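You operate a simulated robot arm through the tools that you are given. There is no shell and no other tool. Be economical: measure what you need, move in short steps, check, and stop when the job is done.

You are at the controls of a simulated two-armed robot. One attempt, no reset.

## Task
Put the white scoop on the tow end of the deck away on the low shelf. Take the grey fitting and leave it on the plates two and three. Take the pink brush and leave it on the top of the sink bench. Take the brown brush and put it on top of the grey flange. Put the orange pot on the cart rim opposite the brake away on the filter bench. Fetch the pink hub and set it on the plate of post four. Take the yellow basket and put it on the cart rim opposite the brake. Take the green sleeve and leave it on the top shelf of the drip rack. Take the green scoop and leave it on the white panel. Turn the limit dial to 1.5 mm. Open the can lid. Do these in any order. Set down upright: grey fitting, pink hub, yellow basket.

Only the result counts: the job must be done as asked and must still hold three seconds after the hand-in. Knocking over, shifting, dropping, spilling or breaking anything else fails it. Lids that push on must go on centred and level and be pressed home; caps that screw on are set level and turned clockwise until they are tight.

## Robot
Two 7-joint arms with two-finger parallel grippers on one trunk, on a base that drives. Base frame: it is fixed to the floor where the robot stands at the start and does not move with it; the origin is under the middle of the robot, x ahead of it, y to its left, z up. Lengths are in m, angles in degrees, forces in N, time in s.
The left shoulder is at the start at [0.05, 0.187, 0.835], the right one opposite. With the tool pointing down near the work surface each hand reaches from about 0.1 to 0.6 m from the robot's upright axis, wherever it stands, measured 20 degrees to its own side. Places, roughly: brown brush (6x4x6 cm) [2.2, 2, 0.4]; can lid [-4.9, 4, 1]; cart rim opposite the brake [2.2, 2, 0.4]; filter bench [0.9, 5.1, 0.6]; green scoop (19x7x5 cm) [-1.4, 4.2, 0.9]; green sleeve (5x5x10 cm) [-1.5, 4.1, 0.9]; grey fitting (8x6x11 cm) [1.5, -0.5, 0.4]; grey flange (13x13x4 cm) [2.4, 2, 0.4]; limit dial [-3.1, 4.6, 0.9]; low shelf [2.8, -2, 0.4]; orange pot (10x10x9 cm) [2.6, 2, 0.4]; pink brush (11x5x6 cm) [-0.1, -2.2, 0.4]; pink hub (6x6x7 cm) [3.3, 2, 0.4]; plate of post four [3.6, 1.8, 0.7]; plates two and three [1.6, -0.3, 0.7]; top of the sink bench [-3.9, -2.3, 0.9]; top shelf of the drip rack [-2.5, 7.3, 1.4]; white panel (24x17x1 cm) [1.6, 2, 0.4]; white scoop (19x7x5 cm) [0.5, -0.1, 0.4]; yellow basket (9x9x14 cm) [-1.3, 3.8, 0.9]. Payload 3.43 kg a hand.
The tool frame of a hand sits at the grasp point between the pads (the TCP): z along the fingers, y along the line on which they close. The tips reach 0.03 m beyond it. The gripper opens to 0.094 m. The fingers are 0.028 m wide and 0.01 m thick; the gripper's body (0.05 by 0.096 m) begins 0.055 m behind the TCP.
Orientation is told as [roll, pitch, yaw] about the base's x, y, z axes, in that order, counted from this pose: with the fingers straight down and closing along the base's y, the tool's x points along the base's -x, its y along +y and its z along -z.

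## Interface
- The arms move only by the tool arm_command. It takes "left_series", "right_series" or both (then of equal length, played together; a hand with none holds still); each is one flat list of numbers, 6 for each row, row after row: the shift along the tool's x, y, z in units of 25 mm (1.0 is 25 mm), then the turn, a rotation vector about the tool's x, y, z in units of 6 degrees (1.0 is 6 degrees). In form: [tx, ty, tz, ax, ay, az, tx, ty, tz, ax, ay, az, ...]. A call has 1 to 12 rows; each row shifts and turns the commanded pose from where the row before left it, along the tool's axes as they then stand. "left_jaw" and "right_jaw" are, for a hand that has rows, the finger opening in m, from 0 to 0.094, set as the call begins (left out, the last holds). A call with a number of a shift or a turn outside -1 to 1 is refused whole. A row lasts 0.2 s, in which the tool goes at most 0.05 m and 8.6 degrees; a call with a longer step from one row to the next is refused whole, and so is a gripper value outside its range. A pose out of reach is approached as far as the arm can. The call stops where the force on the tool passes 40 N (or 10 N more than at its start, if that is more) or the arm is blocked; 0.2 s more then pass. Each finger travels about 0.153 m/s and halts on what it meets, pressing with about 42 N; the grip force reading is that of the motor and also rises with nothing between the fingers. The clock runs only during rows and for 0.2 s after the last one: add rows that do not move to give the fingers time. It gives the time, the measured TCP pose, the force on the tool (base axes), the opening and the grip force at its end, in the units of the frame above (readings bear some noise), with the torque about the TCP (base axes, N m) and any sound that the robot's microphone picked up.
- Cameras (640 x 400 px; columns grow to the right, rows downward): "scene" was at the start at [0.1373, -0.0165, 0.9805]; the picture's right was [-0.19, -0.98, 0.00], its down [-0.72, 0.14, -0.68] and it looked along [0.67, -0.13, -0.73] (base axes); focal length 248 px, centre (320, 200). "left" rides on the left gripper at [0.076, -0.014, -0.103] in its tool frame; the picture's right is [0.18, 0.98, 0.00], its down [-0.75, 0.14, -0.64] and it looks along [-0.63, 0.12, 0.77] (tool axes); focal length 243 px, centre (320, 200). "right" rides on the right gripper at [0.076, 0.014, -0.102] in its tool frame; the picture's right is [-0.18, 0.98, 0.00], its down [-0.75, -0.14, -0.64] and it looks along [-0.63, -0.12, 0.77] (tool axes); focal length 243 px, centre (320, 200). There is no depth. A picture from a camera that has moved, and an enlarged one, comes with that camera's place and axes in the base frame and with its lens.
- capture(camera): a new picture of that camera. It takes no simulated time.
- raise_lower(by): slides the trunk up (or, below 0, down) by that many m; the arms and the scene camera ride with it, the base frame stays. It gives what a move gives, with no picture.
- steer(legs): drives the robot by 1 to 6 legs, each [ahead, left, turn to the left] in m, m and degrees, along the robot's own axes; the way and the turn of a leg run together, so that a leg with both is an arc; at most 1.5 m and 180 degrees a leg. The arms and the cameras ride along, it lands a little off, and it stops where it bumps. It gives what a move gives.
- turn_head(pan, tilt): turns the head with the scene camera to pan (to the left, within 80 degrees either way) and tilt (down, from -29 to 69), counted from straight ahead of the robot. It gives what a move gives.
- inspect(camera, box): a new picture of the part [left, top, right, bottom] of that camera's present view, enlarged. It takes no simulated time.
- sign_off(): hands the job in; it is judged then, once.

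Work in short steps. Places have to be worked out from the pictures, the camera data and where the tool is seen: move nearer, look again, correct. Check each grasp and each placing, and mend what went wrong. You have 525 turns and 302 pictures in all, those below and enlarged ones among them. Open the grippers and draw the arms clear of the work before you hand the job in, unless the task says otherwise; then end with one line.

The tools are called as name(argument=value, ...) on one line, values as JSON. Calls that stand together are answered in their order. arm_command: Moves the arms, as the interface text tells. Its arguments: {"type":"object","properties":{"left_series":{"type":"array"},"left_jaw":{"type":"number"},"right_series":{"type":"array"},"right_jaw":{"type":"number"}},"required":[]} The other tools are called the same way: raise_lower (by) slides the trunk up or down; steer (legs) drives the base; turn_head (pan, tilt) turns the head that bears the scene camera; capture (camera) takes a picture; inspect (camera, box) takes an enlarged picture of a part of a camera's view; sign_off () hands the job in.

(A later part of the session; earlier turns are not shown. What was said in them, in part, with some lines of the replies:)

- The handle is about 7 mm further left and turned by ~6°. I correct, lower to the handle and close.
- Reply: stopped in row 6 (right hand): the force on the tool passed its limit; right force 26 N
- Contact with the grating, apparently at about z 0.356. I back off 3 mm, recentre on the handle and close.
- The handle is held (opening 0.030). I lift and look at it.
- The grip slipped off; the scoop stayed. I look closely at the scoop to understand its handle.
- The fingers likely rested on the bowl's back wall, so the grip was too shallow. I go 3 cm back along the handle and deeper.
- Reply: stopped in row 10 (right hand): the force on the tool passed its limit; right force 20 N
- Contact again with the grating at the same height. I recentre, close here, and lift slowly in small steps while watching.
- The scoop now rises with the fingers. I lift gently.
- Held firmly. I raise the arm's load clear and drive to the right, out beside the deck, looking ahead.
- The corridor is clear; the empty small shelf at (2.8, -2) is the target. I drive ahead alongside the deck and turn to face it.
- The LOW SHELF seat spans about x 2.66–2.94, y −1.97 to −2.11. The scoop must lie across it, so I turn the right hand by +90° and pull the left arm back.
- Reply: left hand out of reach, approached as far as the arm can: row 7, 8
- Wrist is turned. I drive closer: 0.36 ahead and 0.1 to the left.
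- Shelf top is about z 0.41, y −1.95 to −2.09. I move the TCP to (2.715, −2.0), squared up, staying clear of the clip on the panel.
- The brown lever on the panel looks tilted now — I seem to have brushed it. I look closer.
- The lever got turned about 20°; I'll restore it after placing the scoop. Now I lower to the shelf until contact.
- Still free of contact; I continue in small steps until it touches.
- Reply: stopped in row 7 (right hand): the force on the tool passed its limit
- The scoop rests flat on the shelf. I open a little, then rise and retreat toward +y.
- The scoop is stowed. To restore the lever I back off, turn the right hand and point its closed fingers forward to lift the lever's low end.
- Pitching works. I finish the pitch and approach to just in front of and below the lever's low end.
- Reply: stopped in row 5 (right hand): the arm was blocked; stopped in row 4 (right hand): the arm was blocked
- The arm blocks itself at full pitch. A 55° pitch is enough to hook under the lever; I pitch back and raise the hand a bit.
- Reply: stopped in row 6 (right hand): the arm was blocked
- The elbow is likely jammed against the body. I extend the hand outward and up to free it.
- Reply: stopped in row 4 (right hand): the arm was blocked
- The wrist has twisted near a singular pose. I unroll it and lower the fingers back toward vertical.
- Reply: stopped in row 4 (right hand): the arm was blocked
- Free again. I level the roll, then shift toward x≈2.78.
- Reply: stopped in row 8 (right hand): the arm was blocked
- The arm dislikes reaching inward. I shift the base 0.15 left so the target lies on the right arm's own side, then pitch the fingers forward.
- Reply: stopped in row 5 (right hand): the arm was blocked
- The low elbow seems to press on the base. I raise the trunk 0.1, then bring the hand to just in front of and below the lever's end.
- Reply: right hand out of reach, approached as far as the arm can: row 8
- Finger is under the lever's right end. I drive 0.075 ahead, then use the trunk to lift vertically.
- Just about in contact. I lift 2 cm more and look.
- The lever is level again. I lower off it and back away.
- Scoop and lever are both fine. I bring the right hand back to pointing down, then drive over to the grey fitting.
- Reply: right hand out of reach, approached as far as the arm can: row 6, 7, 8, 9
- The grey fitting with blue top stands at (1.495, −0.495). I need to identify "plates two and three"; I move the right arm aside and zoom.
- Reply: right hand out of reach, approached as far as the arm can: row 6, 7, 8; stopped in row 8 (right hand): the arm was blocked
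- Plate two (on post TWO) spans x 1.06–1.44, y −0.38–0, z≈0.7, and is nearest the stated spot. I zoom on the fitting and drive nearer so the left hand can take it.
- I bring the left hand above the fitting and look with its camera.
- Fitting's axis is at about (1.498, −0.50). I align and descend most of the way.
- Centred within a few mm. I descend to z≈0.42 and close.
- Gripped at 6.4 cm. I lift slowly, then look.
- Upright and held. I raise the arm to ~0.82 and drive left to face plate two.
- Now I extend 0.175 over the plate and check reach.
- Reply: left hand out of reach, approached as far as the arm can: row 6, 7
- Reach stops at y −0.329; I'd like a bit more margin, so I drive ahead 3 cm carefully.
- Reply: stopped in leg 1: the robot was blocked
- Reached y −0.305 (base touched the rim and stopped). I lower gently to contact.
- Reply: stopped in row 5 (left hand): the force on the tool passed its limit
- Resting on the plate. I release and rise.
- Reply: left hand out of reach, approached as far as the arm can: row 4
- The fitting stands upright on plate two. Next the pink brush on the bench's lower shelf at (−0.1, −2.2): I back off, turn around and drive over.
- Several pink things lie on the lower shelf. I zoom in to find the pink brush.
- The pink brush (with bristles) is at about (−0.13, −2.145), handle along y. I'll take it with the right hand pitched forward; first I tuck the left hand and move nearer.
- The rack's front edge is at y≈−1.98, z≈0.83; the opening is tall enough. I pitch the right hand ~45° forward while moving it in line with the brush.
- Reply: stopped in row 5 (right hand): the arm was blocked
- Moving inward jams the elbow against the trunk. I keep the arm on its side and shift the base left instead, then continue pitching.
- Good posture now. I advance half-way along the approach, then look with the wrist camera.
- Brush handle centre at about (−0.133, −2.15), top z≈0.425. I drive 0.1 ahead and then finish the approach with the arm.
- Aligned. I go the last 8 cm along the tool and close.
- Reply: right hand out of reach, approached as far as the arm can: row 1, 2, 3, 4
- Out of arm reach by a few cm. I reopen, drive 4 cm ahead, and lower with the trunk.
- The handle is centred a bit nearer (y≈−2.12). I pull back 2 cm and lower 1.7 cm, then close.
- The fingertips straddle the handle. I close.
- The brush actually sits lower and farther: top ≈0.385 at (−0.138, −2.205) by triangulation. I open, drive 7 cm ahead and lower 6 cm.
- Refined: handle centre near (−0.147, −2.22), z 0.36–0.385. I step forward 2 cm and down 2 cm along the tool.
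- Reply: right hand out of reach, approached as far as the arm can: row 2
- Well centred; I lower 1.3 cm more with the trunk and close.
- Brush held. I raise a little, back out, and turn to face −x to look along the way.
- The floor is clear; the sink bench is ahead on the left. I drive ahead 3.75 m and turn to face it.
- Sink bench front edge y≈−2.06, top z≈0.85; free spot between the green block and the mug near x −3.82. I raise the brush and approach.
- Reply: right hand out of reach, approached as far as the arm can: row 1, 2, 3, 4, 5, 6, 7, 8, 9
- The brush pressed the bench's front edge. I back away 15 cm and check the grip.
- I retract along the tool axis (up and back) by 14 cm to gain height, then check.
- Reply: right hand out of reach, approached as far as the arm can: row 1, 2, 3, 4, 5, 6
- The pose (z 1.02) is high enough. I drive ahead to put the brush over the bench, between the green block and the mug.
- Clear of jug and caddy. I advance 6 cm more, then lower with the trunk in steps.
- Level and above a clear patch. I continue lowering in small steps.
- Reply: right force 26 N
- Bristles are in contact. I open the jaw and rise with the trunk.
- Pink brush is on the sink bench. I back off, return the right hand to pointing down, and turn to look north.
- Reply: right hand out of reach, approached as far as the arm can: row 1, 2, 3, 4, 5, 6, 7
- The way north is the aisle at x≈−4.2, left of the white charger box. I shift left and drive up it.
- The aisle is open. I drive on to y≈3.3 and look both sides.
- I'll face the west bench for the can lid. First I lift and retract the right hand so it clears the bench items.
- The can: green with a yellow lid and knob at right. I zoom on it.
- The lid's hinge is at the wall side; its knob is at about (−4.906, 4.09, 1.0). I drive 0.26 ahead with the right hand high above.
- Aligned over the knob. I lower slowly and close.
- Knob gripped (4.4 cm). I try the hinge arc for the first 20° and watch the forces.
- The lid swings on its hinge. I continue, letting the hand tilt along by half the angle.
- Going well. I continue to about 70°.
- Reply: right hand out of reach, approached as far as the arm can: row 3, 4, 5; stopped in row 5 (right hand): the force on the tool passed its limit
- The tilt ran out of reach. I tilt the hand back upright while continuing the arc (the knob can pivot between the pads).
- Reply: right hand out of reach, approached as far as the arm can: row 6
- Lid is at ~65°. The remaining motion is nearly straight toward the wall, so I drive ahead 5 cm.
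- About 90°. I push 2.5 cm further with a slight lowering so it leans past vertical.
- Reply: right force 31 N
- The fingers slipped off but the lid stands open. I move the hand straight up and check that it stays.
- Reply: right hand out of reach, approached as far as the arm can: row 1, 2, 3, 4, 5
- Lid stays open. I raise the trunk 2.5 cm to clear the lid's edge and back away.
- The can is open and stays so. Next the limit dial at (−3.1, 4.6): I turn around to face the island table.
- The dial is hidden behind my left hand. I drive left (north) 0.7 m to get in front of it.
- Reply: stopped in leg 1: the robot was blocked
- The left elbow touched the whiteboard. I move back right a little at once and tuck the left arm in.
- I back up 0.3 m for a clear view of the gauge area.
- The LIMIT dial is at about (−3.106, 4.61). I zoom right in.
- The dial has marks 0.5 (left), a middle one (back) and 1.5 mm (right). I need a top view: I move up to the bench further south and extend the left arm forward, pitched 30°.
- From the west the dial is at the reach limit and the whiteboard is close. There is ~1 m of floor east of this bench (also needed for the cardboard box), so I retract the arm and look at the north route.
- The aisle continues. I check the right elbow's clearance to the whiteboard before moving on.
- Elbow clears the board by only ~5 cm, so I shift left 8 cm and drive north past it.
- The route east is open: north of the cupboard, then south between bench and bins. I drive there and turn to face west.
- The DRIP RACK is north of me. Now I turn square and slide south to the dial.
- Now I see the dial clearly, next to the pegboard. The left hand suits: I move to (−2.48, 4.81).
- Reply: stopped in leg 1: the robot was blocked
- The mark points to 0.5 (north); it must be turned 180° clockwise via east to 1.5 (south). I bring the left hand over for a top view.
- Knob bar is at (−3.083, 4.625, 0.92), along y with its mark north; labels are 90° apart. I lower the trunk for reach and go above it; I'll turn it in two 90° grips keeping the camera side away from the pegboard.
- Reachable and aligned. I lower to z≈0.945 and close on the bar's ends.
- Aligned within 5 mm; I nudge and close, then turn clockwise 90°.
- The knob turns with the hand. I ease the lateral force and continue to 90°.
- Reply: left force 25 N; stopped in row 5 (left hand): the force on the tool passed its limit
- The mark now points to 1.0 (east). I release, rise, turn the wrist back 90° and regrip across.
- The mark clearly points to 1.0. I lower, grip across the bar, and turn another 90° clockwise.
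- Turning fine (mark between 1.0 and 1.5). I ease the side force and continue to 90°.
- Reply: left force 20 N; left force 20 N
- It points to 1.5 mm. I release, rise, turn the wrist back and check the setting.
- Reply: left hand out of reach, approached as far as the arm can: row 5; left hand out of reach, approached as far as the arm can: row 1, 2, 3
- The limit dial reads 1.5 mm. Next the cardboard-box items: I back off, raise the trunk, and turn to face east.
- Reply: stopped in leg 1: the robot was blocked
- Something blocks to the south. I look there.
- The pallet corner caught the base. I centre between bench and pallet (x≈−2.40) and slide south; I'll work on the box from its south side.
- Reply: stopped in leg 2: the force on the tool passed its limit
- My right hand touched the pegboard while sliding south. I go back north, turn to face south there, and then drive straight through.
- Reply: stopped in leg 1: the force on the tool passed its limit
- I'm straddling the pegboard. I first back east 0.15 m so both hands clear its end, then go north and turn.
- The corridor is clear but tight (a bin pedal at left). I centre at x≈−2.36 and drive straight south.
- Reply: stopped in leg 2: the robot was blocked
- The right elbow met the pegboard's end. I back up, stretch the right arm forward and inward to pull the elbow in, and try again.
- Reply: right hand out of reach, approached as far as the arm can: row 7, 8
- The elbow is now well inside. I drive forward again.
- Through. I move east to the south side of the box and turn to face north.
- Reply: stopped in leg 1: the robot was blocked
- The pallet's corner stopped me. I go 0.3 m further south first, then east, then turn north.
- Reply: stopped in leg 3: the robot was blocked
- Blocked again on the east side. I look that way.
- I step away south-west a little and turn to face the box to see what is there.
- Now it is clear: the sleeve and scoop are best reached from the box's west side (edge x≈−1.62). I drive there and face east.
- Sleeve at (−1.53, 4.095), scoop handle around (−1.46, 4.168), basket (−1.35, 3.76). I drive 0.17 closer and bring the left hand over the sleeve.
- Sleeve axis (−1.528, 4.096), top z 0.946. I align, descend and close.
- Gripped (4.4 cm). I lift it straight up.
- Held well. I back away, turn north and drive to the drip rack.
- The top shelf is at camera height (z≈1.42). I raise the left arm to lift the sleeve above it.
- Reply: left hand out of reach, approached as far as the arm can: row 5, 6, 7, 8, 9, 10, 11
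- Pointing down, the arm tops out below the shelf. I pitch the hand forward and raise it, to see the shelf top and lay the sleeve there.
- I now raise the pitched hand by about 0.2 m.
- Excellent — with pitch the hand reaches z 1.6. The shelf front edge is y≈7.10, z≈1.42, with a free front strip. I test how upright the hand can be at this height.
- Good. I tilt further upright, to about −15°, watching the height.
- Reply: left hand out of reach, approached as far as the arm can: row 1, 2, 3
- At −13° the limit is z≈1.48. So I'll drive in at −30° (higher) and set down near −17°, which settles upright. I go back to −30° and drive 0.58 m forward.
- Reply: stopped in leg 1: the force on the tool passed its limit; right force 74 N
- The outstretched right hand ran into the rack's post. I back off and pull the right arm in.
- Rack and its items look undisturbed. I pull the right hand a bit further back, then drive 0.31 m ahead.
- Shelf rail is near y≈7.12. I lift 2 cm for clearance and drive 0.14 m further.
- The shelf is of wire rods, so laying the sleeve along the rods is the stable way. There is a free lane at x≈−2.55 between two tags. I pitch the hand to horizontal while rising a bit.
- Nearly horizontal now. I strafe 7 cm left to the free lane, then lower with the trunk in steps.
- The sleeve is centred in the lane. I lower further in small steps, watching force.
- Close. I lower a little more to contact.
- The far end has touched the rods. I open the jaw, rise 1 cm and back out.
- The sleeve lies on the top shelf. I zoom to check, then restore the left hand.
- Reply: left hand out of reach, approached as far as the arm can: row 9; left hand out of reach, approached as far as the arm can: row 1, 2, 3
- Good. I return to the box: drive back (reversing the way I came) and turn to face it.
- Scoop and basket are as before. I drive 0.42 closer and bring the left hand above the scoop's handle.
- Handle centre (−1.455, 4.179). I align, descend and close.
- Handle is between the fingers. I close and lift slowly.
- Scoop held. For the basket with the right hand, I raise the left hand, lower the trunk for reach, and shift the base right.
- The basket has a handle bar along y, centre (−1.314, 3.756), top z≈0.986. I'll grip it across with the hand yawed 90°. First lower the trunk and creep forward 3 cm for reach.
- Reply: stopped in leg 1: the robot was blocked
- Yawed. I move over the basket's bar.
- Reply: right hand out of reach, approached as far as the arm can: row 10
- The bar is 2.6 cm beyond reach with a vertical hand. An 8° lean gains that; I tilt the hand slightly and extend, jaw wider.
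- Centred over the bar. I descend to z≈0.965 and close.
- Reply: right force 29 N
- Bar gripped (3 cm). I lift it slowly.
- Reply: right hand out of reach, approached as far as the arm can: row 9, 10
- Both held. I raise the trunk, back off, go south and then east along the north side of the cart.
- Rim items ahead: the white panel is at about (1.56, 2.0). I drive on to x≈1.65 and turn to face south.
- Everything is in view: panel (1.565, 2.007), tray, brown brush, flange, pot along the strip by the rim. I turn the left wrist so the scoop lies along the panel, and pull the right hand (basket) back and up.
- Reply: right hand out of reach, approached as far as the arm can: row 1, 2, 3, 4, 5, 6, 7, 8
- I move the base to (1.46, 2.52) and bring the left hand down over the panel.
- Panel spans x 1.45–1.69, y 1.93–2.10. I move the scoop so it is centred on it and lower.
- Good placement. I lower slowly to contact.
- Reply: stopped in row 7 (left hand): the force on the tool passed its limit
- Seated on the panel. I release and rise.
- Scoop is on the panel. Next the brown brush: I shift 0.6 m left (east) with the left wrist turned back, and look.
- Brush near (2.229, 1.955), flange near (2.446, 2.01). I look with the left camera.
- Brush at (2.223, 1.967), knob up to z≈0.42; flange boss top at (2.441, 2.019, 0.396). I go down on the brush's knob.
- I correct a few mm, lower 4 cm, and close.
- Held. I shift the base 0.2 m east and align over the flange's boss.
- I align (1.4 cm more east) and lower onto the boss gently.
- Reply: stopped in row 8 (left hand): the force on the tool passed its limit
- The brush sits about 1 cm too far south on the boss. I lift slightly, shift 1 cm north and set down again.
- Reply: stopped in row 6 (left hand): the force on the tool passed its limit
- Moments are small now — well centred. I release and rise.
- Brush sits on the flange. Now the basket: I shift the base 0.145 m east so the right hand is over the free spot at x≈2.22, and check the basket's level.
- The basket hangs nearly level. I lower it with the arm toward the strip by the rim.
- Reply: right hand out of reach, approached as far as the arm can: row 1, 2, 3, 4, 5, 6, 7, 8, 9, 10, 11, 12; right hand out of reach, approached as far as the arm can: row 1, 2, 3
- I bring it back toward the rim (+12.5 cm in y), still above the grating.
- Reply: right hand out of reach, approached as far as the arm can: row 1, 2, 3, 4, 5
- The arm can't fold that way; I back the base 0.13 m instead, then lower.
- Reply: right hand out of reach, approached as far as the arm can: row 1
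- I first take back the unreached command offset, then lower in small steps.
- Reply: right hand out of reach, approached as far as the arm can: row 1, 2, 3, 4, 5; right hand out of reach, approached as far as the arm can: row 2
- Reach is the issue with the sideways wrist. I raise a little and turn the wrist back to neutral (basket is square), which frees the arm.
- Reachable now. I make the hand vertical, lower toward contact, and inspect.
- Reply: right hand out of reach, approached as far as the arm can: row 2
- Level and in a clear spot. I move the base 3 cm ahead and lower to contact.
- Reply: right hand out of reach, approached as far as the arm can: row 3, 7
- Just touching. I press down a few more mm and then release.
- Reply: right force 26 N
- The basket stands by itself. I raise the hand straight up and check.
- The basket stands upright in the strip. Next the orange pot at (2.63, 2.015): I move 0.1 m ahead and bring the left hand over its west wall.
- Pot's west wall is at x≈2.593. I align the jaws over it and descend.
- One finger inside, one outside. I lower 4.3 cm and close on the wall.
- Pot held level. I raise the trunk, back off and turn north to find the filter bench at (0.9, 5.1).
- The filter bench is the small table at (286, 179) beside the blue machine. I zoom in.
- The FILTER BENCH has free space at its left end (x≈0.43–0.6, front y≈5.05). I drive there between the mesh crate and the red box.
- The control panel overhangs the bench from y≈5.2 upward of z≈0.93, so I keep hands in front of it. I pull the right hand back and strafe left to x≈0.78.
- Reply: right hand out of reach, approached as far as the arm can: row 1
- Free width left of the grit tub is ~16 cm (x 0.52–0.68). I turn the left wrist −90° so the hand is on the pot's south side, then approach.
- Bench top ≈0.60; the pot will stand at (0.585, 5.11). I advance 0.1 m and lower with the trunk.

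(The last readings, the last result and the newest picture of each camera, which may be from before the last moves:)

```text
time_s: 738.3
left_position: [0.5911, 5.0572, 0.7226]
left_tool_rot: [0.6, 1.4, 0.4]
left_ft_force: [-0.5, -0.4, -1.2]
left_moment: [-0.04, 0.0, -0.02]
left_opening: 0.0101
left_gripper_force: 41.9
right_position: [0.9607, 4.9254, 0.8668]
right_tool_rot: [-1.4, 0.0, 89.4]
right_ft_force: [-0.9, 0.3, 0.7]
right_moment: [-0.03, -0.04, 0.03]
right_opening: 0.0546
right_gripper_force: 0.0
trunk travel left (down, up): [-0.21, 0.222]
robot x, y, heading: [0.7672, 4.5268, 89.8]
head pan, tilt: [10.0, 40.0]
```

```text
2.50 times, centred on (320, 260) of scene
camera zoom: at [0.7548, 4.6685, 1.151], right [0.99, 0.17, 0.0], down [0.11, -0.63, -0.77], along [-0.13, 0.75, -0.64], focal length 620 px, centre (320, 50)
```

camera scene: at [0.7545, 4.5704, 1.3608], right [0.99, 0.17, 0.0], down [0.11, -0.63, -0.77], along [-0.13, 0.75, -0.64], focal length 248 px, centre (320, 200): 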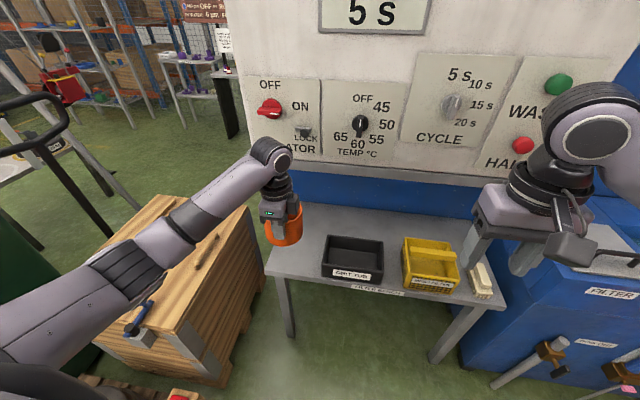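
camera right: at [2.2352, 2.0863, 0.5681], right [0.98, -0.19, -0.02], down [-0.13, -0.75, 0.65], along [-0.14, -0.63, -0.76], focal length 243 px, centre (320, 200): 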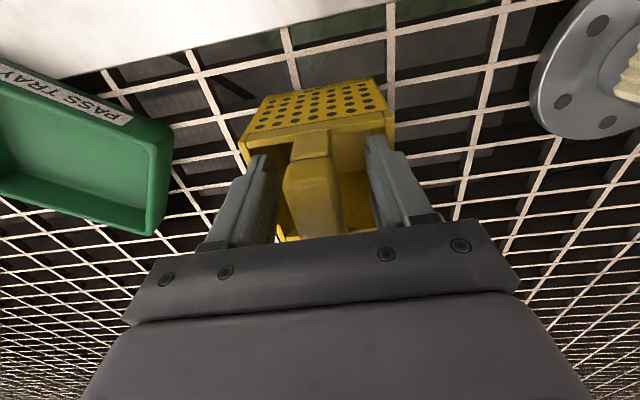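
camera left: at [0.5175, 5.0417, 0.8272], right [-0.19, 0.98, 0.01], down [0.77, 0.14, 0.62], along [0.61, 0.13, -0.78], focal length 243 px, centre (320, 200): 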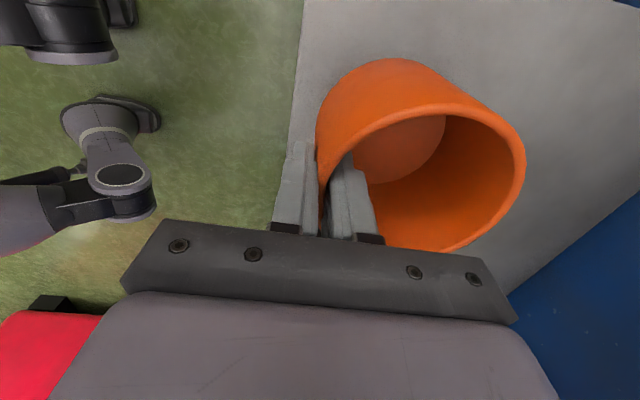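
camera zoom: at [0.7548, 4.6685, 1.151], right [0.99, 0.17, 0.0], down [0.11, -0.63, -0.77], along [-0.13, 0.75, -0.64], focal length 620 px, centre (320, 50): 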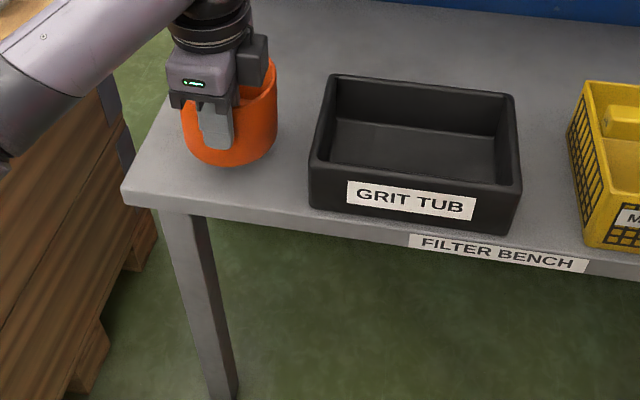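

The pot is well over the bench, clear of the tub. I lower the last few centimetres in steps.

raise_lower(by=-0.03)

raise_lower(by=-0.012)

raise_lower(by=-0.01)

inspect(camera="scene", box=[200, 180, 440, 340])

```text
time_s: 739.0
left_position: [0.5929, 5.0573, 0.6932]
left_tool_rot: [0.5, 1.3, 0.4]
left_ft_force: [0.8, -0.4, -0.6]
left_moment: [-0.05, -0.03, 0.01]
left_opening: 0.0102
left_gripper_force: 42.6
right_position: [0.9612, 4.9257, 0.8366]
right_tool_rot: [-1.4, -0.1, 89.3]
right_ft_force: [0.2, 0.3, -0.5]
right_moment: [-0.01, -0.04, -0.02]
right_opening: 0.055
right_gripper_force: 0.1
trunk travel left (down, up): [-0.18, 0.252]
robot x, y, heading: [0.7659, 4.5246, 90.0]
head pan, tilt: [10.0, 40.0]
```

```text
time_s: 739.6
left_position: [0.5908, 5.0577, 0.6882]
left_tool_rot: [1.4, 1.4, 0.6]
left_ft_force: [-8.5, -2.1, 39.2]
left_moment: [-0.14, 0.42, -0.02]
left_opening: 0.0101
left_gripper_force: 41.5
right_position: [0.9618, 4.9233, 0.826]
right_tool_rot: [-1.4, -0.3, 89.5]
right_ft_force: [0.3, 0.0, -0.1]
right_moment: [-0.03, 0.01, 0.01]
right_opening: 0.0552
right_gripper_force: 0.1
trunk travel left (down, up): [-0.168, 0.264]
robot x, y, heading: [0.7655, 4.5284, 89.9]
head pan, tilt: [10.0, 40.0]
```

```text
time_s: 740.2
left_position: [0.5934, 5.0578, 0.6757]
left_tool_rot: [1.2, 1.2, 0.4]
left_ft_force: [-0.8, 0.3, 35.4]
left_moment: [-0.04, 0.19, 0.01]
left_opening: 0.0102
left_gripper_force: 42.1
right_position: [0.9626, 4.9253, 0.815]
right_tool_rot: [-1.3, -0.2, 89.5]
right_ft_force: [-0.8, 0.5, -0.5]
right_moment: [0.01, 0.0, 0.01]
right_opening: 0.0549
right_gripper_force: 0.1
trunk travel left (down, up): [-0.158, 0.274]
robot x, y, heading: [0.7697, 4.5284, 89.8]
head pan, tilt: [10.0, 40.0]
```

```text
2.50 times, centred on (320, 260) of scene
camera zoom: at [0.7557, 4.6661, 1.0993], right [0.99, 0.17, 0.0], down [0.11, -0.63, -0.77], along [-0.13, 0.76, -0.64], focal length 620 px, centre (320, 50)
```

zoom: 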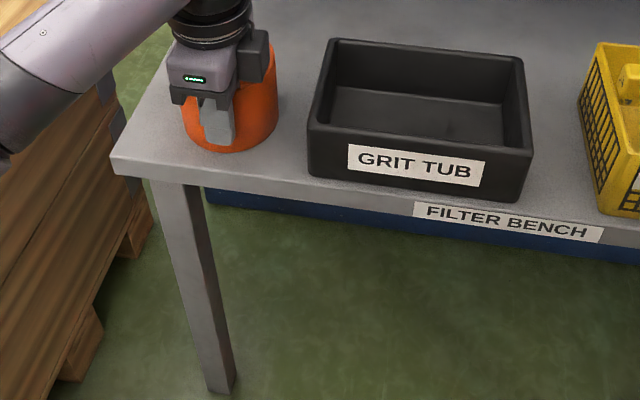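

On the bench. I release and rise.

arm_command(left_series=[0, 0, 0, 0, 0, 0, 0, 0, 0, 0, 0, 0, 0, 0, 0, 0, 0, 0], left_jaw=0.035)

raise_lower(by=0.15)

steer(legs=[[-0.25, 0, 0]])

inspect(camera="scene", box=[200, 100, 440, 300])

```text
time_s: 741.0
left_position: [0.5914, 5.0565, 0.6702]
left_tool_rot: [0.6, 1.5, 0.4]
left_ft_force: [0.4, 0.1, -0.7]
left_moment: [0.02, 0.03, 0.01]
left_opening: 0.0348
left_gripper_force: 0.0
right_position: [0.9615, 4.9249, 0.8152]
right_tool_rot: [-1.4, -0.1, 89.4]
right_ft_force: [0.2, 0.0, 1.1]
right_moment: [0.0, -0.03, 0.02]
right_opening: 0.055
right_gripper_force: 0.1
trunk travel left (down, up): [-0.158, 0.274]
robot x, y, heading: [0.769, 4.53, 89.8]
head pan, tilt: [10.0, 40.0]
```

```text
time_s: 742.8
left_position: [0.5909, 5.0571, 0.8213]
left_tool_rot: [0.5, 1.3, 0.4]
left_ft_force: [0.6, 0.1, -0.3]
left_moment: [0.0, -0.01, -0.01]
left_opening: 0.0349
left_gripper_force: 0.0
right_position: [0.9617, 4.9263, 0.9651]
right_tool_rot: [-1.5, 0.0, 89.4]
right_ft_force: [0.7, 0.4, 0.1]
right_moment: [-0.01, -0.01, 0.02]
right_opening: 0.0552
right_gripper_force: 0.1
trunk travel left (down, up): [-0.308, 0.124]
robot x, y, heading: [0.7672, 4.5288, 89.7]
head pan, tilt: [10.0, 40.0]
```

```text
time_s: 744.5
left_position: [0.5873, 4.8131, 0.8219]
left_tool_rot: [0.6, 1.5, 0.8]
left_ft_force: [-0.1, -1.0, -0.2]
left_moment: [0.02, 0.0, -0.02]
left_opening: 0.0351
left_gripper_force: 0.1
right_position: [0.9591, 4.6824, 0.9649]
right_tool_rot: [-1.4, -0.1, 89.9]
right_ft_force: [-0.2, -0.3, 0.7]
right_moment: [-0.01, 0.02, -0.01]
right_opening: 0.0552
right_gripper_force: 0.0
trunk travel left (down, up): [-0.308, 0.124]
robot x, y, heading: [0.7685, 4.2862, 90.5]
head pan, tilt: [10.0, 40.0]
```

```text
2.00 times, centred on (320, 200) of scene
camera zoom: at [0.7539, 4.4245, 1.249], right [0.98, 0.18, 0.0], down [0.11, -0.63, -0.77], along [-0.14, 0.75, -0.64], focal length 496 px, centre (320, 200)
```

zoom: 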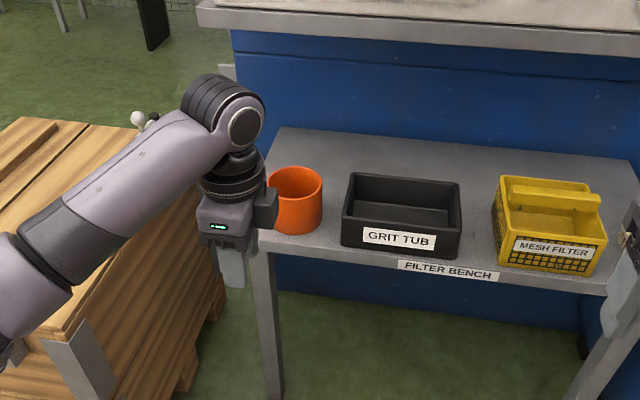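

Pot is on the filter bench. I turn the left wrist back and return to the cart for the pink hub.

arm_command(left_series=[0, 0, 0, 0, 0, -1, 0, 0, 0, 0, 0, -1, 0, 0, 0, 0, 0, -1, 0, 0, 0, 0, 0, -1, 0, 0, 0, 0, 0, -1, 0, 0, 0, 0, 0, -1, 0, 0, 0, 0, 0, -1, 0, 0, 0, 0, 0, -1, 0, 0, 0, 0, 0, -1, 0, 0, 0, 0, 0, -1, 0, 0, 0, 0, 0, -1, 0, 0, 0, 0, 0, -1])

arm_command(left_series=[0, 0, 0, 0, 0, -1, 0, 0, 0, 0, 0, -1, 0, 0, 0, 0, 0, -1])

steer(legs=[[0, -0.9, -0.5], [-1.4, 0, 0], [0, -1.3, 0], [0, 0, -90], [0, 0, -90]])

turn_head(pan=0, tilt=40)

capture(camera="scene")

```text
time_s: 747.1
left_position: [0.5866, 4.812, 0.8197]
left_tool_rot: [1.6, 0.0, 73.0]
left_ft_force: [0.6, -0.3, 0.4]
left_moment: [-0.01, -0.01, -0.01]
left_opening: 0.0353
left_gripper_force: 0.0
right_position: [0.9579, 4.6841, 0.9645]
right_tool_rot: [-1.4, -0.1, 89.8]
right_ft_force: [-0.1, 0.3, 0.1]
right_moment: [0.03, -0.01, 0.0]
right_opening: 0.0551
right_gripper_force: 0.0
trunk travel left (down, up): [-0.308, 0.124]
robot x, y, heading: [0.7685, 4.2834, 90.3]
head pan, tilt: [10.0, 40.0]
```

```text
time_s: 748.0
left_position: [0.5872, 4.8119, 0.8219]
left_tool_rot: [1.4, -0.6, 90.9]
left_ft_force: [0.5, 0.6, 0.2]
left_moment: [0.0, -0.02, 0.03]
left_opening: 0.035
left_gripper_force: 0.1
right_position: [0.9589, 4.6831, 0.9635]
right_tool_rot: [-1.4, -0.1, 89.8]
right_ft_force: [0.4, 0.0, 0.5]
right_moment: [0.02, -0.01, 0.01]
right_opening: 0.0549
right_gripper_force: 0.1
trunk travel left (down, up): [-0.308, 0.124]
robot x, y, heading: [0.7708, 4.285, 90.4]
head pan, tilt: [10.0, 40.0]
```

```text
time_s: 773.0
left_position: [3.1549, 2.3294, 0.8218]
left_tool_rot: [1.4, -0.6, -86.5]
left_ft_force: [-0.4, 0.7, 0.2]
left_moment: [0.0, 0.0, 0.03]
left_opening: 0.0349
left_gripper_force: 0.1
right_position: [2.7775, 2.4406, 0.9643]
right_tool_rot: [-1.5, 0.0, -87.5]
right_ft_force: [-0.4, 1.0, -0.9]
right_moment: [0.03, -0.01, 0.0]
right_opening: 0.055
right_gripper_force: 0.1
trunk travel left (down, up): [-0.308, 0.124]
robot x, y, heading: [2.9525, 2.8471, -87.0]
head pan, tilt: [10.0, 40.0]
```

```text
time_s: 773.7
left_position: [3.1559, 2.3312, 0.8207]
left_tool_rot: [1.4, -0.7, -86.5]
left_ft_force: [0.1, -0.4, -0.2]
left_moment: [0.01, 0.03, 0.03]
left_opening: 0.0351
left_gripper_force: 0.1
right_position: [2.7789, 2.4412, 0.9644]
right_tool_rot: [-1.5, -0.1, -87.6]
right_ft_force: [-0.1, 0.4, -0.7]
right_moment: [0.02, 0.05, -0.05]
right_opening: 0.0549
right_gripper_force: 0.1
trunk travel left (down, up): [-0.308, 0.124]
robot x, y, heading: [2.9503, 2.8497, -87.2]
head pan, tilt: [0.0, 40.0]
```

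```text
69 pictures are left
camera scene: at [2.9586, 2.704, 1.249], right [-1.0, -0.05, 0.0], down [-0.03, 0.64, -0.77], along [0.04, -0.77, -0.64], focal length 248 px, centre (320, 200)
```

scene: 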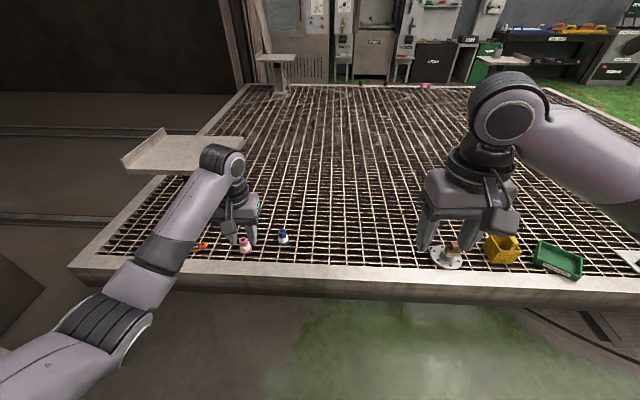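

Hub (pink/white) is at about (3.334, 2.0); plate four spans roughly x 3.35–3.85 with its near edge at y≈1.9. I move up with the left hand in line with the hub.

steer(legs=[[0.33, 0.2, -2.8]])

raise_lower(by=-0.22)

arm_command(left_series=[0, 0, 0, 0, 0, 0, 0, 0, 0, 0, 0, 0], left_jaw=0.09)

capture(camera="left")

inspect(camera="scene", box=[200, 180, 400, 320])

```text
time_s: 776.1
left_position: [3.3343, 2.0105, 0.821]
left_tool_rot: [1.3, -0.6, -89.4]
left_ft_force: [0.6, -0.1, 0.0]
left_moment: [-0.03, 0.01, 0.01]
left_opening: 0.0349
left_gripper_force: 0.0
right_position: [2.9646, 2.1404, 0.9633]
right_tool_rot: [-1.4, -0.1, -90.5]
right_ft_force: [-0.7, -0.8, -0.9]
right_moment: [-0.03, 0.01, -0.02]
right_opening: 0.0554
right_gripper_force: 0.0
trunk travel left (down, up): [-0.308, 0.124]
robot x, y, heading: [3.1563, 2.5371, -89.8]
head pan, tilt: [0.0, 40.0]
```

```text
time_s: 778.4
left_position: [3.3347, 2.01, 0.6006]
left_tool_rot: [1.5, -0.6, -89.4]
left_ft_force: [0.8, 1.0, 0.4]
left_moment: [0.0, -0.03, 0.0]
left_opening: 0.0351
left_gripper_force: 0.1
right_position: [2.9632, 2.1407, 0.7433]
right_tool_rot: [-1.4, -0.1, -90.4]
right_ft_force: [0.0, -0.3, -0.1]
right_moment: [0.01, -0.01, -0.02]
right_opening: 0.0553
right_gripper_force: 0.1
trunk travel left (down, up): [-0.088, 0.344]
robot x, y, heading: [3.161, 2.5379, -89.8]
head pan, tilt: [0.0, 40.0]
```

```text
time_s: 779.0
left_position: [3.3343, 2.0091, 0.6007]
left_tool_rot: [1.4, -0.6, -89.4]
left_ft_force: [-0.1, -0.7, 0.9]
left_moment: [0.02, -0.01, -0.01]
left_opening: 0.0901
left_gripper_force: 0.0
right_position: [2.9624, 2.1397, 0.7445]
right_tool_rot: [-1.4, -0.1, -90.4]
right_ft_force: [-0.1, 0.3, 0.6]
right_moment: [0.03, -0.02, 0.0]
right_opening: 0.0551
right_gripper_force: 0.1
trunk travel left (down, up): [-0.088, 0.344]
robot x, y, heading: [3.153, 2.5382, -89.8]
head pan, tilt: [0.0, 40.0]
```

```text
68 pictures are left
camera left: at [3.3163, 2.0879, 0.7021], right [0.98, 0.2, 0.02], down [0.13, -0.75, 0.65], along [0.14, -0.64, -0.76], focal length 243 px, centre (320, 200)
```

left: 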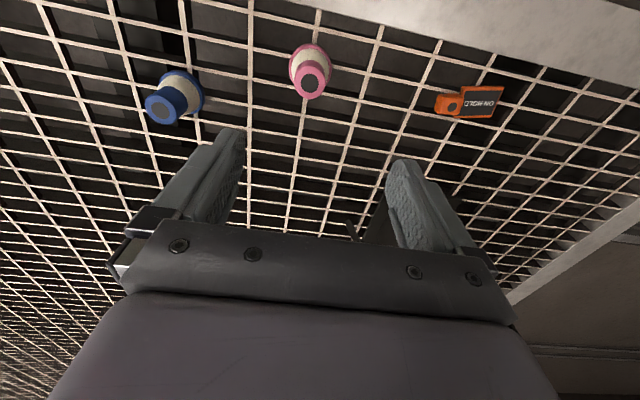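

```text
2.86 times, centred on (300, 250) of scene
camera zoom: at [3.1563, 2.3932, 1.029], right [-1.0, 0.0, 0.0], down [0.0, 0.64, -0.77], along [0.0, -0.77, -0.64], focal length 709 px, centre (377, 57)
```

zoom: 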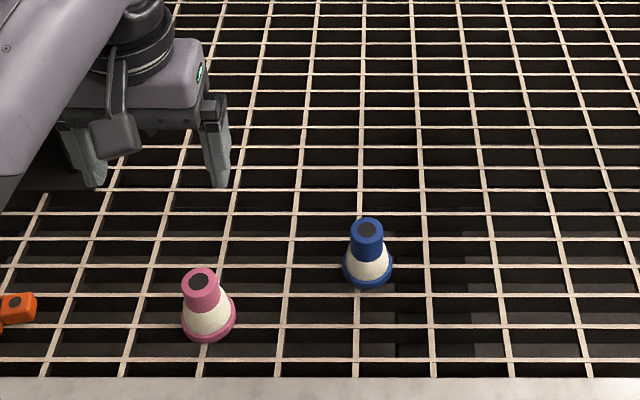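

Hub centre (3.328, 2.012); its top is a small cylinder. I descend part way and check.

arm_command(left_series=[0.12, -0.24, 0.8, 0, 0, 0, 0, 0, 0.8, 0, 0, 0, 0, 0, 0.8, 0, 0, 0, 0, 0, 0.8, 0, 0, 0, 0, 0, 0.8, 0, 0, 0, 0, 0, 0.8, 0, 0, 0], left_jaw=0.065)

capture(camera="left")

```text
time_s: 780.4
left_position: [3.3306, 2.0116, 0.4823]
left_tool_rot: [1.4, -0.7, -89.2]
left_ft_force: [0.2, -0.4, -0.3]
left_moment: [-0.02, 0.03, 0.0]
left_opening: 0.065
left_gripper_force: 0.1
right_position: [2.9629, 2.1404, 0.744]
right_tool_rot: [-1.3, -0.1, -90.4]
right_ft_force: [-0.5, 0.3, -0.1]
right_moment: [-0.01, 0.01, 0.01]
right_opening: 0.055
right_gripper_force: 0.1
trunk travel left (down, up): [-0.088, 0.344]
robot x, y, heading: [3.1557, 2.5425, -89.9]
head pan, tilt: [0.0, 40.0]
```

```text
66 pictures are left
camera left: at [3.3127, 2.0893, 0.5819], right [0.98, 0.2, 0.02], down [0.13, -0.75, 0.65], along [0.14, -0.64, -0.76], focal length 243 px, centre (320, 200)
```

left: 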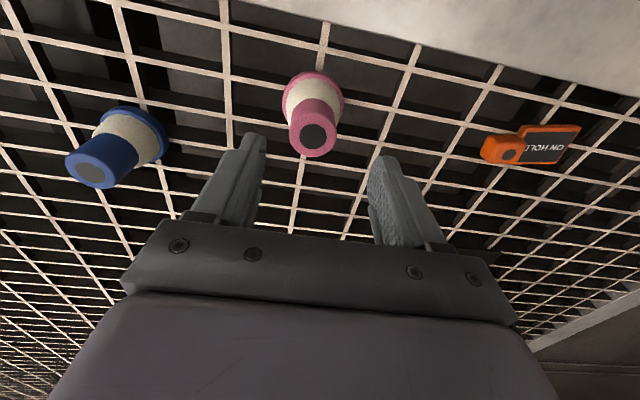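

Nearly aligned; I shift 6 mm, lower 5 cm and close.

arm_command(left_series=[0.26, -0.08, 0.5, 0, 0, 0, 0, 0, 0.5, 0, 0, 0, 0, 0, 0.5, 0, 0, 0, 0, 0, 0.45, 0, 0, 0])

arm_command(left_series=[0, 0, 0, 0, 0, 0, 0, 0, 0, 0, 0, 0, 0, 0, 0, 0, 0, 0], left_jaw=0.0)

arm_command(left_series=[0, 0, -0.2, 0, 0, 0, 0, 0, -0.3, 0, 0, 0, 0, 0, -0.5, 0, 0, 0, 0, 0, -0.8, 0, 0, 0, 0, 0, -0.8, 0, 0, 0])

capture(camera="left")

```text
time_s: 781.4
left_position: [3.3291, 2.0189, 0.4332]
left_tool_rot: [1.4, -0.6, -89.4]
left_ft_force: [0.2, -0.1, 0.3]
left_moment: [-0.01, -0.03, -0.02]
left_opening: 0.065
left_gripper_force: 0.1
right_position: [2.9629, 2.1402, 0.7439]
right_tool_rot: [-1.4, -0.1, -90.3]
right_ft_force: [0.0, 0.9, -0.6]
right_moment: [0.0, -0.01, 0.05]
right_opening: 0.055
right_gripper_force: 0.0
trunk travel left (down, up): [-0.088, 0.344]
robot x, y, heading: [3.157, 2.5395, -90.2]
head pan, tilt: [0.0, 40.0]
```

```text
time_s: 782.2
left_position: [3.3284, 2.0176, 0.4338]
left_tool_rot: [1.3, -0.6, -89.4]
left_ft_force: [-2.9, 0.1, 2.5]
left_moment: [0.01, 0.34, -0.03]
left_opening: 0.0331
left_gripper_force: 42.0
right_position: [2.9624, 2.1399, 0.7447]
right_tool_rot: [-1.4, -0.1, -90.3]
right_ft_force: [0.1, -0.2, -0.6]
right_moment: [0.01, 0.03, 0.0]
right_opening: 0.0551
right_gripper_force: 0.0
trunk travel left (down, up): [-0.088, 0.344]
robot x, y, heading: [3.1533, 2.5353, -90.0]
head pan, tilt: [0.0, 40.0]
```

```text
time_s: 783.4
left_position: [3.3281, 2.0183, 0.4962]
left_tool_rot: [1.3, -0.5, -89.3]
left_ft_force: [0.4, -0.7, -3.6]
left_moment: [0.0, -0.02, 0.04]
left_opening: 0.0329
left_gripper_force: 42.0
right_position: [2.9625, 2.1416, 0.7443]
right_tool_rot: [-1.3, 0.0, -90.4]
right_ft_force: [-0.4, -0.9, -0.3]
right_moment: [0.05, 0.02, -0.04]
right_opening: 0.0547
right_gripper_force: 0.0
trunk travel left (down, up): [-0.088, 0.344]
robot x, y, heading: [3.1558, 2.5332, -89.9]
head pan, tilt: [0.0, 40.0]
```

```text
65 pictures are left
camera left: at [3.3114, 2.0963, 0.5972], right [0.98, 0.2, 0.02], down [0.13, -0.75, 0.65], along [0.14, -0.64, -0.76], focal length 243 px, centre (320, 200)
```

left: 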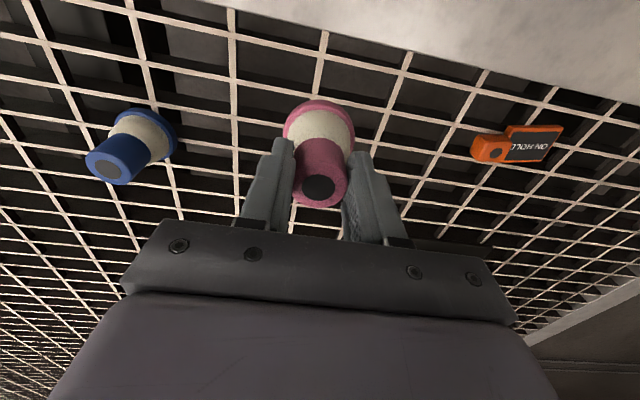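

Hub held upright. I raise it above plate height and look at plate four.

raise_lower(by=0.07)

arm_command(left_series=[0, 0, -1, 0, 0, 0, 0, 0, -1, 0, 0, 0, 0, 0, -1, 0, 0, 0, 0, 0, -1, 0, 0, 0, 0, 0, -1, 0, 0, 0, 0, 0, -1, 0, 0, 0, 0, 0, -1, 0, 0, 0, 0, 0, -1, 0, 0, 0, 0, 0, -1, 0, 0, 0, 0, 0, -1, 0, 0, 0, 0, 0, -1, 0, 0, 0, 0, 0, -1, 0, 0, 0])

turn_head(pan=25, tilt=35)

capture(camera="scene")

```text
time_s: 784.5
left_position: [3.3292, 2.019, 0.5653]
left_tool_rot: [1.4, -0.5, -89.5]
left_ft_force: [0.3, 0.2, -3.9]
left_moment: [0.02, 0.04, -0.03]
left_opening: 0.0326
left_gripper_force: 42.4
right_position: [2.9633, 2.1391, 0.8137]
right_tool_rot: [-1.4, -0.1, -90.4]
right_ft_force: [-0.7, 0.3, 0.6]
right_moment: [0.02, 0.0, -0.03]
right_opening: 0.0552
right_gripper_force: 0.0
trunk travel left (down, up): [-0.158, 0.274]
robot x, y, heading: [3.1532, 2.5372, -89.9]
head pan, tilt: [0.0, 40.0]
```

```text
time_s: 787.1
left_position: [3.3217, 2.0235, 0.8668]
left_tool_rot: [1.3, -0.6, -89.3]
left_ft_force: [0.5, -0.1, -3.5]
left_moment: [-0.01, -0.02, 0.02]
left_opening: 0.0326
left_gripper_force: 42.2
right_position: [2.9638, 2.1401, 0.8133]
right_tool_rot: [-1.4, -0.1, -90.5]
right_ft_force: [-0.3, 0.1, 0.6]
right_moment: [0.05, 0.0, -0.04]
right_opening: 0.055
right_gripper_force: 0.0
trunk travel left (down, up): [-0.158, 0.274]
robot x, y, heading: [3.1562, 2.5369, -89.7]
head pan, tilt: [0.0, 40.0]
```

```text
time_s: 788.0
left_position: [3.3208, 2.0226, 0.867]
left_tool_rot: [1.4, -0.6, -89.4]
left_ft_force: [1.0, 0.2, -3.1]
left_moment: [0.02, -0.05, 0.01]
left_opening: 0.0326
left_gripper_force: 42.0
right_position: [2.9625, 2.1386, 0.8143]
right_tool_rot: [-1.4, 0.0, -90.5]
right_ft_force: [-0.1, 0.8, 0.6]
right_moment: [0.01, -0.02, 0.0]
right_opening: 0.0552
right_gripper_force: 0.1
trunk travel left (down, up): [-0.158, 0.274]
robot x, y, heading: [3.1579, 2.5357, -89.9]
head pan, tilt: [25.0, 35.0]
```

```text
64 pictures are left
camera scene: at [3.1935, 2.3982, 1.1065], right [-0.91, -0.42, 0.0], down [-0.24, 0.52, -0.82], along [0.35, -0.74, -0.57], focal length 248 px, centre (320, 200)
```

scene: 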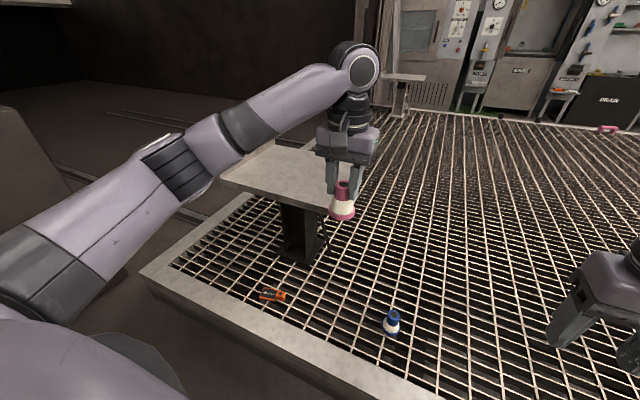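

Plate four: near edge y≈1.91, x 3.40–3.77. I shift 0.22 m east and 0.08 m ahead, then extend over it.

steer(legs=[[0, 0.22, 0], [0.08, 0, 0]])

arm_command(left_series=[-0.7, 0, 0, 0, 0, 0, -0.7, 0, 0, 0, 0, 0, -0.7, 0, 0, 0, 0, 0, -0.7, 0, 0, 0, 0, 0, -0.7, 0, 0, 0, 0, 0, -0.6, 0, 0, 0, 0, 0])

capture(camera="scene")

capture(camera="left")

```text
time_s: 790.3
left_position: [3.5339, 1.9481, 0.8667]
left_tool_rot: [1.4, -0.6, -89.3]
left_ft_force: [0.5, -0.3, -3.2]
left_moment: [0.02, 0.05, -0.05]
left_opening: 0.0326
left_gripper_force: 41.9
right_position: [3.176, 2.0649, 0.8146]
right_tool_rot: [-1.4, -0.1, -90.4]
right_ft_force: [0.3, 0.6, -0.6]
right_moment: [0.0, -0.04, 0.01]
right_opening: 0.0551
right_gripper_force: 0.0
trunk travel left (down, up): [-0.158, 0.274]
robot x, y, heading: [3.3675, 2.4667, -89.8]
head pan, tilt: [25.0, 35.0]
```

```text
time_s: 791.7
left_position: [3.5335, 1.8481, 0.8675]
left_tool_rot: [1.5, -0.4, -89.4]
left_ft_force: [0.9, 0.4, -3.9]
left_moment: [0.04, 0.01, 0.01]
left_opening: 0.0325
left_gripper_force: 41.8
right_position: [3.1751, 2.0649, 0.816]
right_tool_rot: [-1.4, -0.1, -90.4]
right_ft_force: [0.3, -0.1, 1.0]
right_moment: [-0.01, 0.0, -0.02]
right_opening: 0.055
right_gripper_force: 0.1
trunk travel left (down, up): [-0.158, 0.274]
robot x, y, heading: [3.3673, 2.46, -89.8]
head pan, tilt: [25.0, 35.0]
```

```text
63 pictures are left
camera scene: at [3.406, 2.3238, 1.1065], right [-0.91, -0.42, 0.0], down [-0.24, 0.52, -0.82], along [0.35, -0.74, -0.57], focal length 248 px, centre (320, 200)
```

scene: 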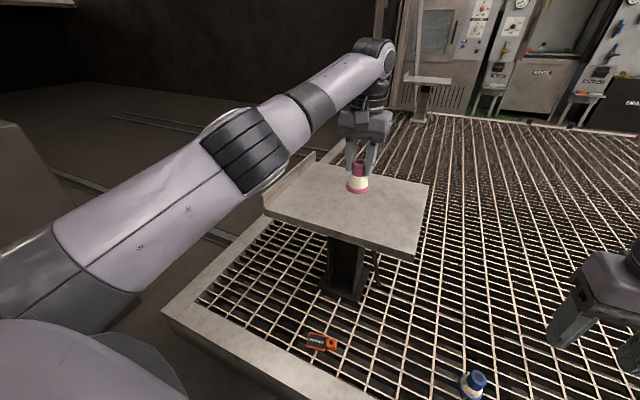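

```text
62 pictures are left
camera left: at [3.516, 1.9252, 0.9683], right [0.98, 0.19, 0.02], down [0.13, -0.75, 0.65], along [0.14, -0.64, -0.76], focal length 243 px, centre (320, 200)
```

left: 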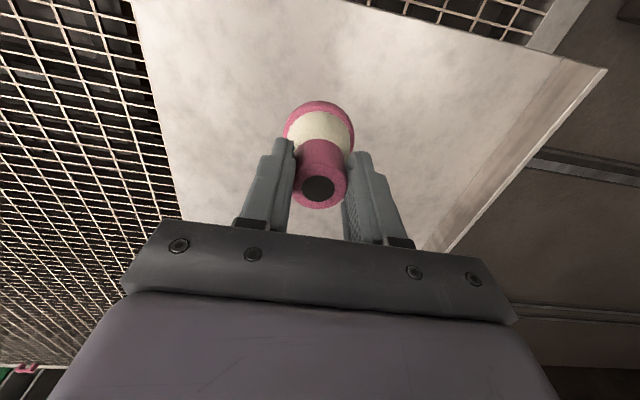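

Well over the plate. I lower to contact.

arm_command(left_series=[0, 0, 0.6, 0, 0, 0, 0, 0, 0.6, 0, 0, 0, 0, 0, 0.5, 0, 0, 0, 0, 0, 0.4, 0, 0, 0, 0, 0, 0.3, 0, 0, 0, 0, 0, 0.25, 0, 0, 0, 0, 0, 0.2, 0, 0, 0, 0, 0, 0.2, 0, 0, 0, 0, 0, 0.2, 0, 0, 0, 0, 0, 0.2, 0, 0, 0])

inspect(camera="scene", box=[260, 120, 440, 260])

```text
time_s: 793.9
left_position: [3.5356, 1.8463, 0.7935]
left_tool_rot: [1.4, -1.8, -89.4]
left_ft_force: [1.9, 0.8, 12.7]
left_moment: [0.04, 0.28, -0.09]
left_opening: 0.0325
left_gripper_force: 41.8
right_position: [3.1756, 2.067, 0.8142]
right_tool_rot: [-1.4, -0.1, -90.4]
right_ft_force: [-0.8, 0.7, -0.1]
right_moment: [-0.03, -0.01, -0.01]
right_opening: 0.0552
right_gripper_force: 0.1
trunk travel left (down, up): [-0.158, 0.274]
robot x, y, heading: [3.3649, 2.4645, -89.8]
head pan, tilt: [25.0, 35.0]
stopped in row 10 (left hand): the force on the tool passed its limit (the readings are from after the stop); the commanded pose is now the measured one
```

```text
2.86 times, centred on (350, 190) of scene
camera zoom: at [3.4051, 2.3269, 1.1066], right [-0.91, -0.42, 0.0], down [-0.24, 0.52, -0.82], along [0.35, -0.74, -0.57], focal length 709 px, centre (234, 229)
```

zoom: 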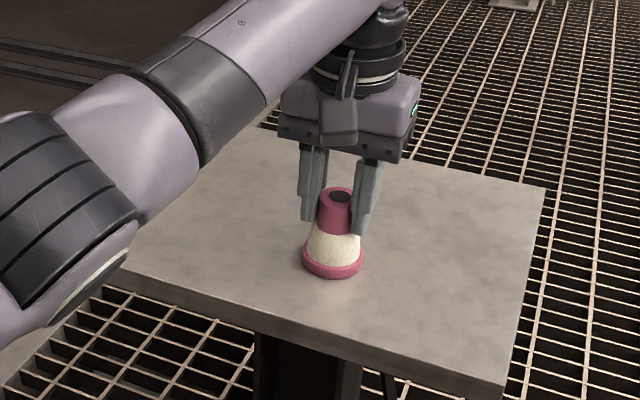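

Hub stands on the plate. I release and rise.

arm_command(left_series=[0, 0, 0, 0, 0, 0, 0, 0, 0, 0, 0, 0, 0, 0, 0, 0, 0, 0], left_jaw=0.065)

arm_command(left_series=[0, 0, -0.3, 0, 0, 0, 0, 0, -0.6, 0, 0, 0, 0, 0, -0.8, 0, 0, 0, 0, 0, -1, 0, 0, 0, 0.5, 0, -1, 0, 0, 0, 0.8, 0, -0.5, 0, 0, 0, 0.8, 0, 0, 0, 0, 0, 0.8, 0, 0, 0, 0, 0])

steer(legs=[[-0.3, 0, 0]])

capture(camera="scene")

```text
time_s: 794.6
left_position: [3.5377, 1.8452, 0.7907]
left_tool_rot: [1.4, -1.3, -89.3]
left_ft_force: [-0.7, 0.1, 0.4]
left_moment: [0.0, -0.01, -0.02]
left_opening: 0.0652
left_gripper_force: 0.1
right_position: [3.1756, 2.0661, 0.815]
right_tool_rot: [-1.4, -0.1, -90.3]
right_ft_force: [-0.6, 0.2, 0.4]
right_moment: [-0.03, 0.03, 0.02]
right_opening: 0.0551
right_gripper_force: 0.1
trunk travel left (down, up): [-0.158, 0.274]
robot x, y, heading: [3.3668, 2.4651, -89.6]
head pan, tilt: [25.0, 35.0]
```

```text
time_s: 796.5
left_position: [3.5329, 1.9211, 0.8934]
left_tool_rot: [1.4, -1.3, -89.2]
left_ft_force: [0.5, 0.6, 1.7]
left_moment: [0.01, 0.0, 0.03]
left_opening: 0.0651
left_gripper_force: 0.1
right_position: [3.1758, 2.0653, 0.8136]
right_tool_rot: [-1.4, -0.1, -90.4]
right_ft_force: [0.1, -0.2, -0.3]
right_moment: [0.01, 0.01, -0.01]
right_opening: 0.0549
right_gripper_force: 0.0
trunk travel left (down, up): [-0.158, 0.274]
robot x, y, heading: [3.3686, 2.4635, -89.8]
head pan, tilt: [25.0, 35.0]
```

```text
time_s: 798.5
left_position: [3.5325, 2.219, 0.8942]
left_tool_rot: [1.3, -1.3, -89.2]
left_ft_force: [0.3, -0.2, 0.1]
left_moment: [-0.01, 0.0, -0.04]
left_opening: 0.0651
left_gripper_force: 0.0
right_position: [3.1753, 2.3651, 0.8145]
right_tool_rot: [-1.4, -0.1, -90.5]
right_ft_force: [0.3, -0.6, -0.3]
right_moment: [-0.02, 0.0, -0.01]
right_opening: 0.055
right_gripper_force: 0.0
trunk travel left (down, up): [-0.158, 0.274]
robot x, y, heading: [3.3638, 2.7648, -89.9]
head pan, tilt: [25.0, 35.0]
```

```text
60 pictures are left
camera scene: at [3.4055, 2.6243, 1.1065], right [-0.91, -0.42, 0.0], down [-0.24, 0.52, -0.82], along [0.35, -0.74, -0.57], focal length 248 px, centre (320, 200)
```

scene: 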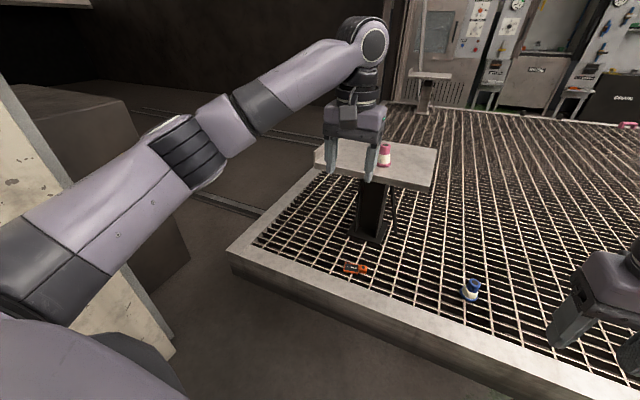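

All items are placed. I open both grippers, back away a little, and take a last look along the cart.

arm_command(left_series=[0.8, 0, -0.5, 0, 0, 0, 0.8, 0, -0.5, 0, 0, 0, 0, 0, 0, 0, 0, 0], right_series=[0, 0, -0.5, 0, 0, 0, 0, 0, -0.5, 0, 0, 0, 0, 0, 0, 0, 0, 0], left_jaw=0.094, right_jaw=0.094)

steer(legs=[[-0.1, -0.6, 0]])

turn_head(pan=-25, tilt=25)

capture(camera="scene")

```text
time_s: 799.3
left_position: [3.531, 2.2604, 0.9196]
left_tool_rot: [1.5, -1.3, -89.2]
left_ft_force: [0.3, -0.9, 0.2]
left_moment: [-0.02, 0.02, 0.04]
left_opening: 0.0941
left_gripper_force: 0.0
right_position: [3.1757, 2.3644, 0.8403]
right_tool_rot: [-1.4, 0.0, -90.4]
right_ft_force: [0.1, -0.3, -0.1]
right_moment: [0.03, -0.02, 0.03]
right_opening: 0.0939
right_gripper_force: 0.1
trunk travel left (down, up): [-0.158, 0.274]
robot x, y, heading: [3.3692, 2.7609, -90.0]
head pan, tilt: [25.0, 35.0]
```

```text
time_s: 802.7
left_position: [2.9271, 2.3602, 0.9191]
left_tool_rot: [1.4, -1.3, -89.5]
left_ft_force: [-0.6, 0.4, 0.4]
left_moment: [-0.03, 0.01, -0.02]
left_opening: 0.0941
left_gripper_force: 0.1
right_position: [2.5742, 2.4656, 0.8395]
right_tool_rot: [-1.4, -0.1, -90.5]
right_ft_force: [0.7, 0.4, -0.2]
right_moment: [0.0, 0.01, 0.02]
right_opening: 0.0942
right_gripper_force: 0.1
trunk travel left (down, up): [-0.158, 0.274]
robot x, y, heading: [2.7641, 2.8632, -90.2]
head pan, tilt: [25.0, 35.0]
```

```text
time_s: 803.9
left_position: [2.9273, 2.3602, 0.9204]
left_tool_rot: [1.4, -1.3, -89.6]
left_ft_force: [-0.4, 0.2, 0.2]
left_moment: [-0.01, 0.03, -0.04]
left_opening: 0.0942
left_gripper_force: 0.1
right_position: [2.5728, 2.4661, 0.8393]
right_tool_rot: [-1.5, -0.1, -90.6]
right_ft_force: [-1.3, 0.5, 0.4]
right_moment: [-0.01, 0.02, 0.0]
right_opening: 0.094
right_gripper_force: 0.1
trunk travel left (down, up): [-0.158, 0.274]
robot x, y, heading: [2.7649, 2.8661, -90.1]
head pan, tilt: [-25.0, 25.0]
```

```text
59 pictures are left
camera scene: at [2.7271, 2.7212, 1.1223], right [-0.91, 0.42, 0.0], down [0.18, 0.38, -0.91], along [-0.38, -0.82, -0.42], focal length 248 px, centre (320, 200)
```

scene: 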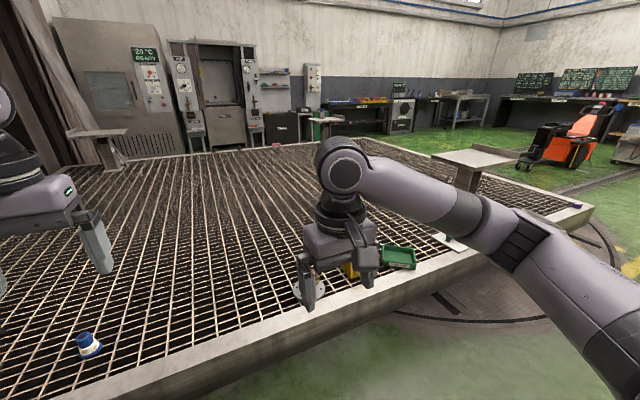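

I zoom on plate two to confirm the fitting still stands.

inspect(camera="scene", box=[270, 80, 390, 160])

```text
5.00 times, centred on (330, 120) of scene
camera zoom: at [2.7271, 2.7212, 1.1223], right [-0.91, 0.42, 0.0], down [0.18, 0.38, -0.91], along [-0.38, -0.82, -0.42], focal length 1241 px, centre (270, 600)
```

zoom: 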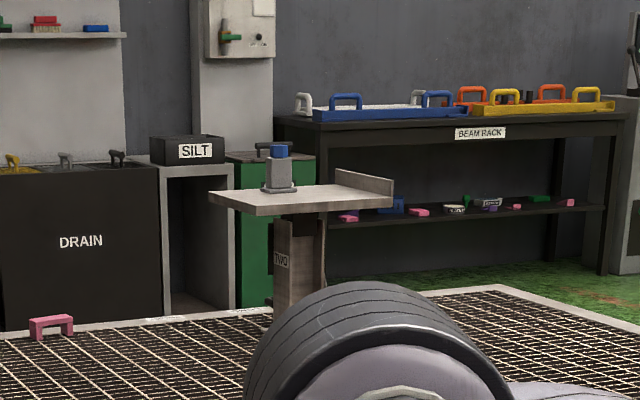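

The fitting stands upright on plate two, and everything else I placed looked in order when last seen. Both grippers are open and clear, so I hand in.

sign_off()

```text
The job is handed in.
```

I did all eleven tasks and handed in, but I don't know whether they passed: the hand-in only confirmed receipt. I put the grey fitting upright on the post-two plate. No single plate was at the listed spot, so that was my reading of "plates two and three". I turned the lever on the low-shelf panel by accident and set it level again. I also touched the whiteboard, the pegboard (both sides) and a rack post, and may have touched a bin pedal; I saw no damage from any of them.
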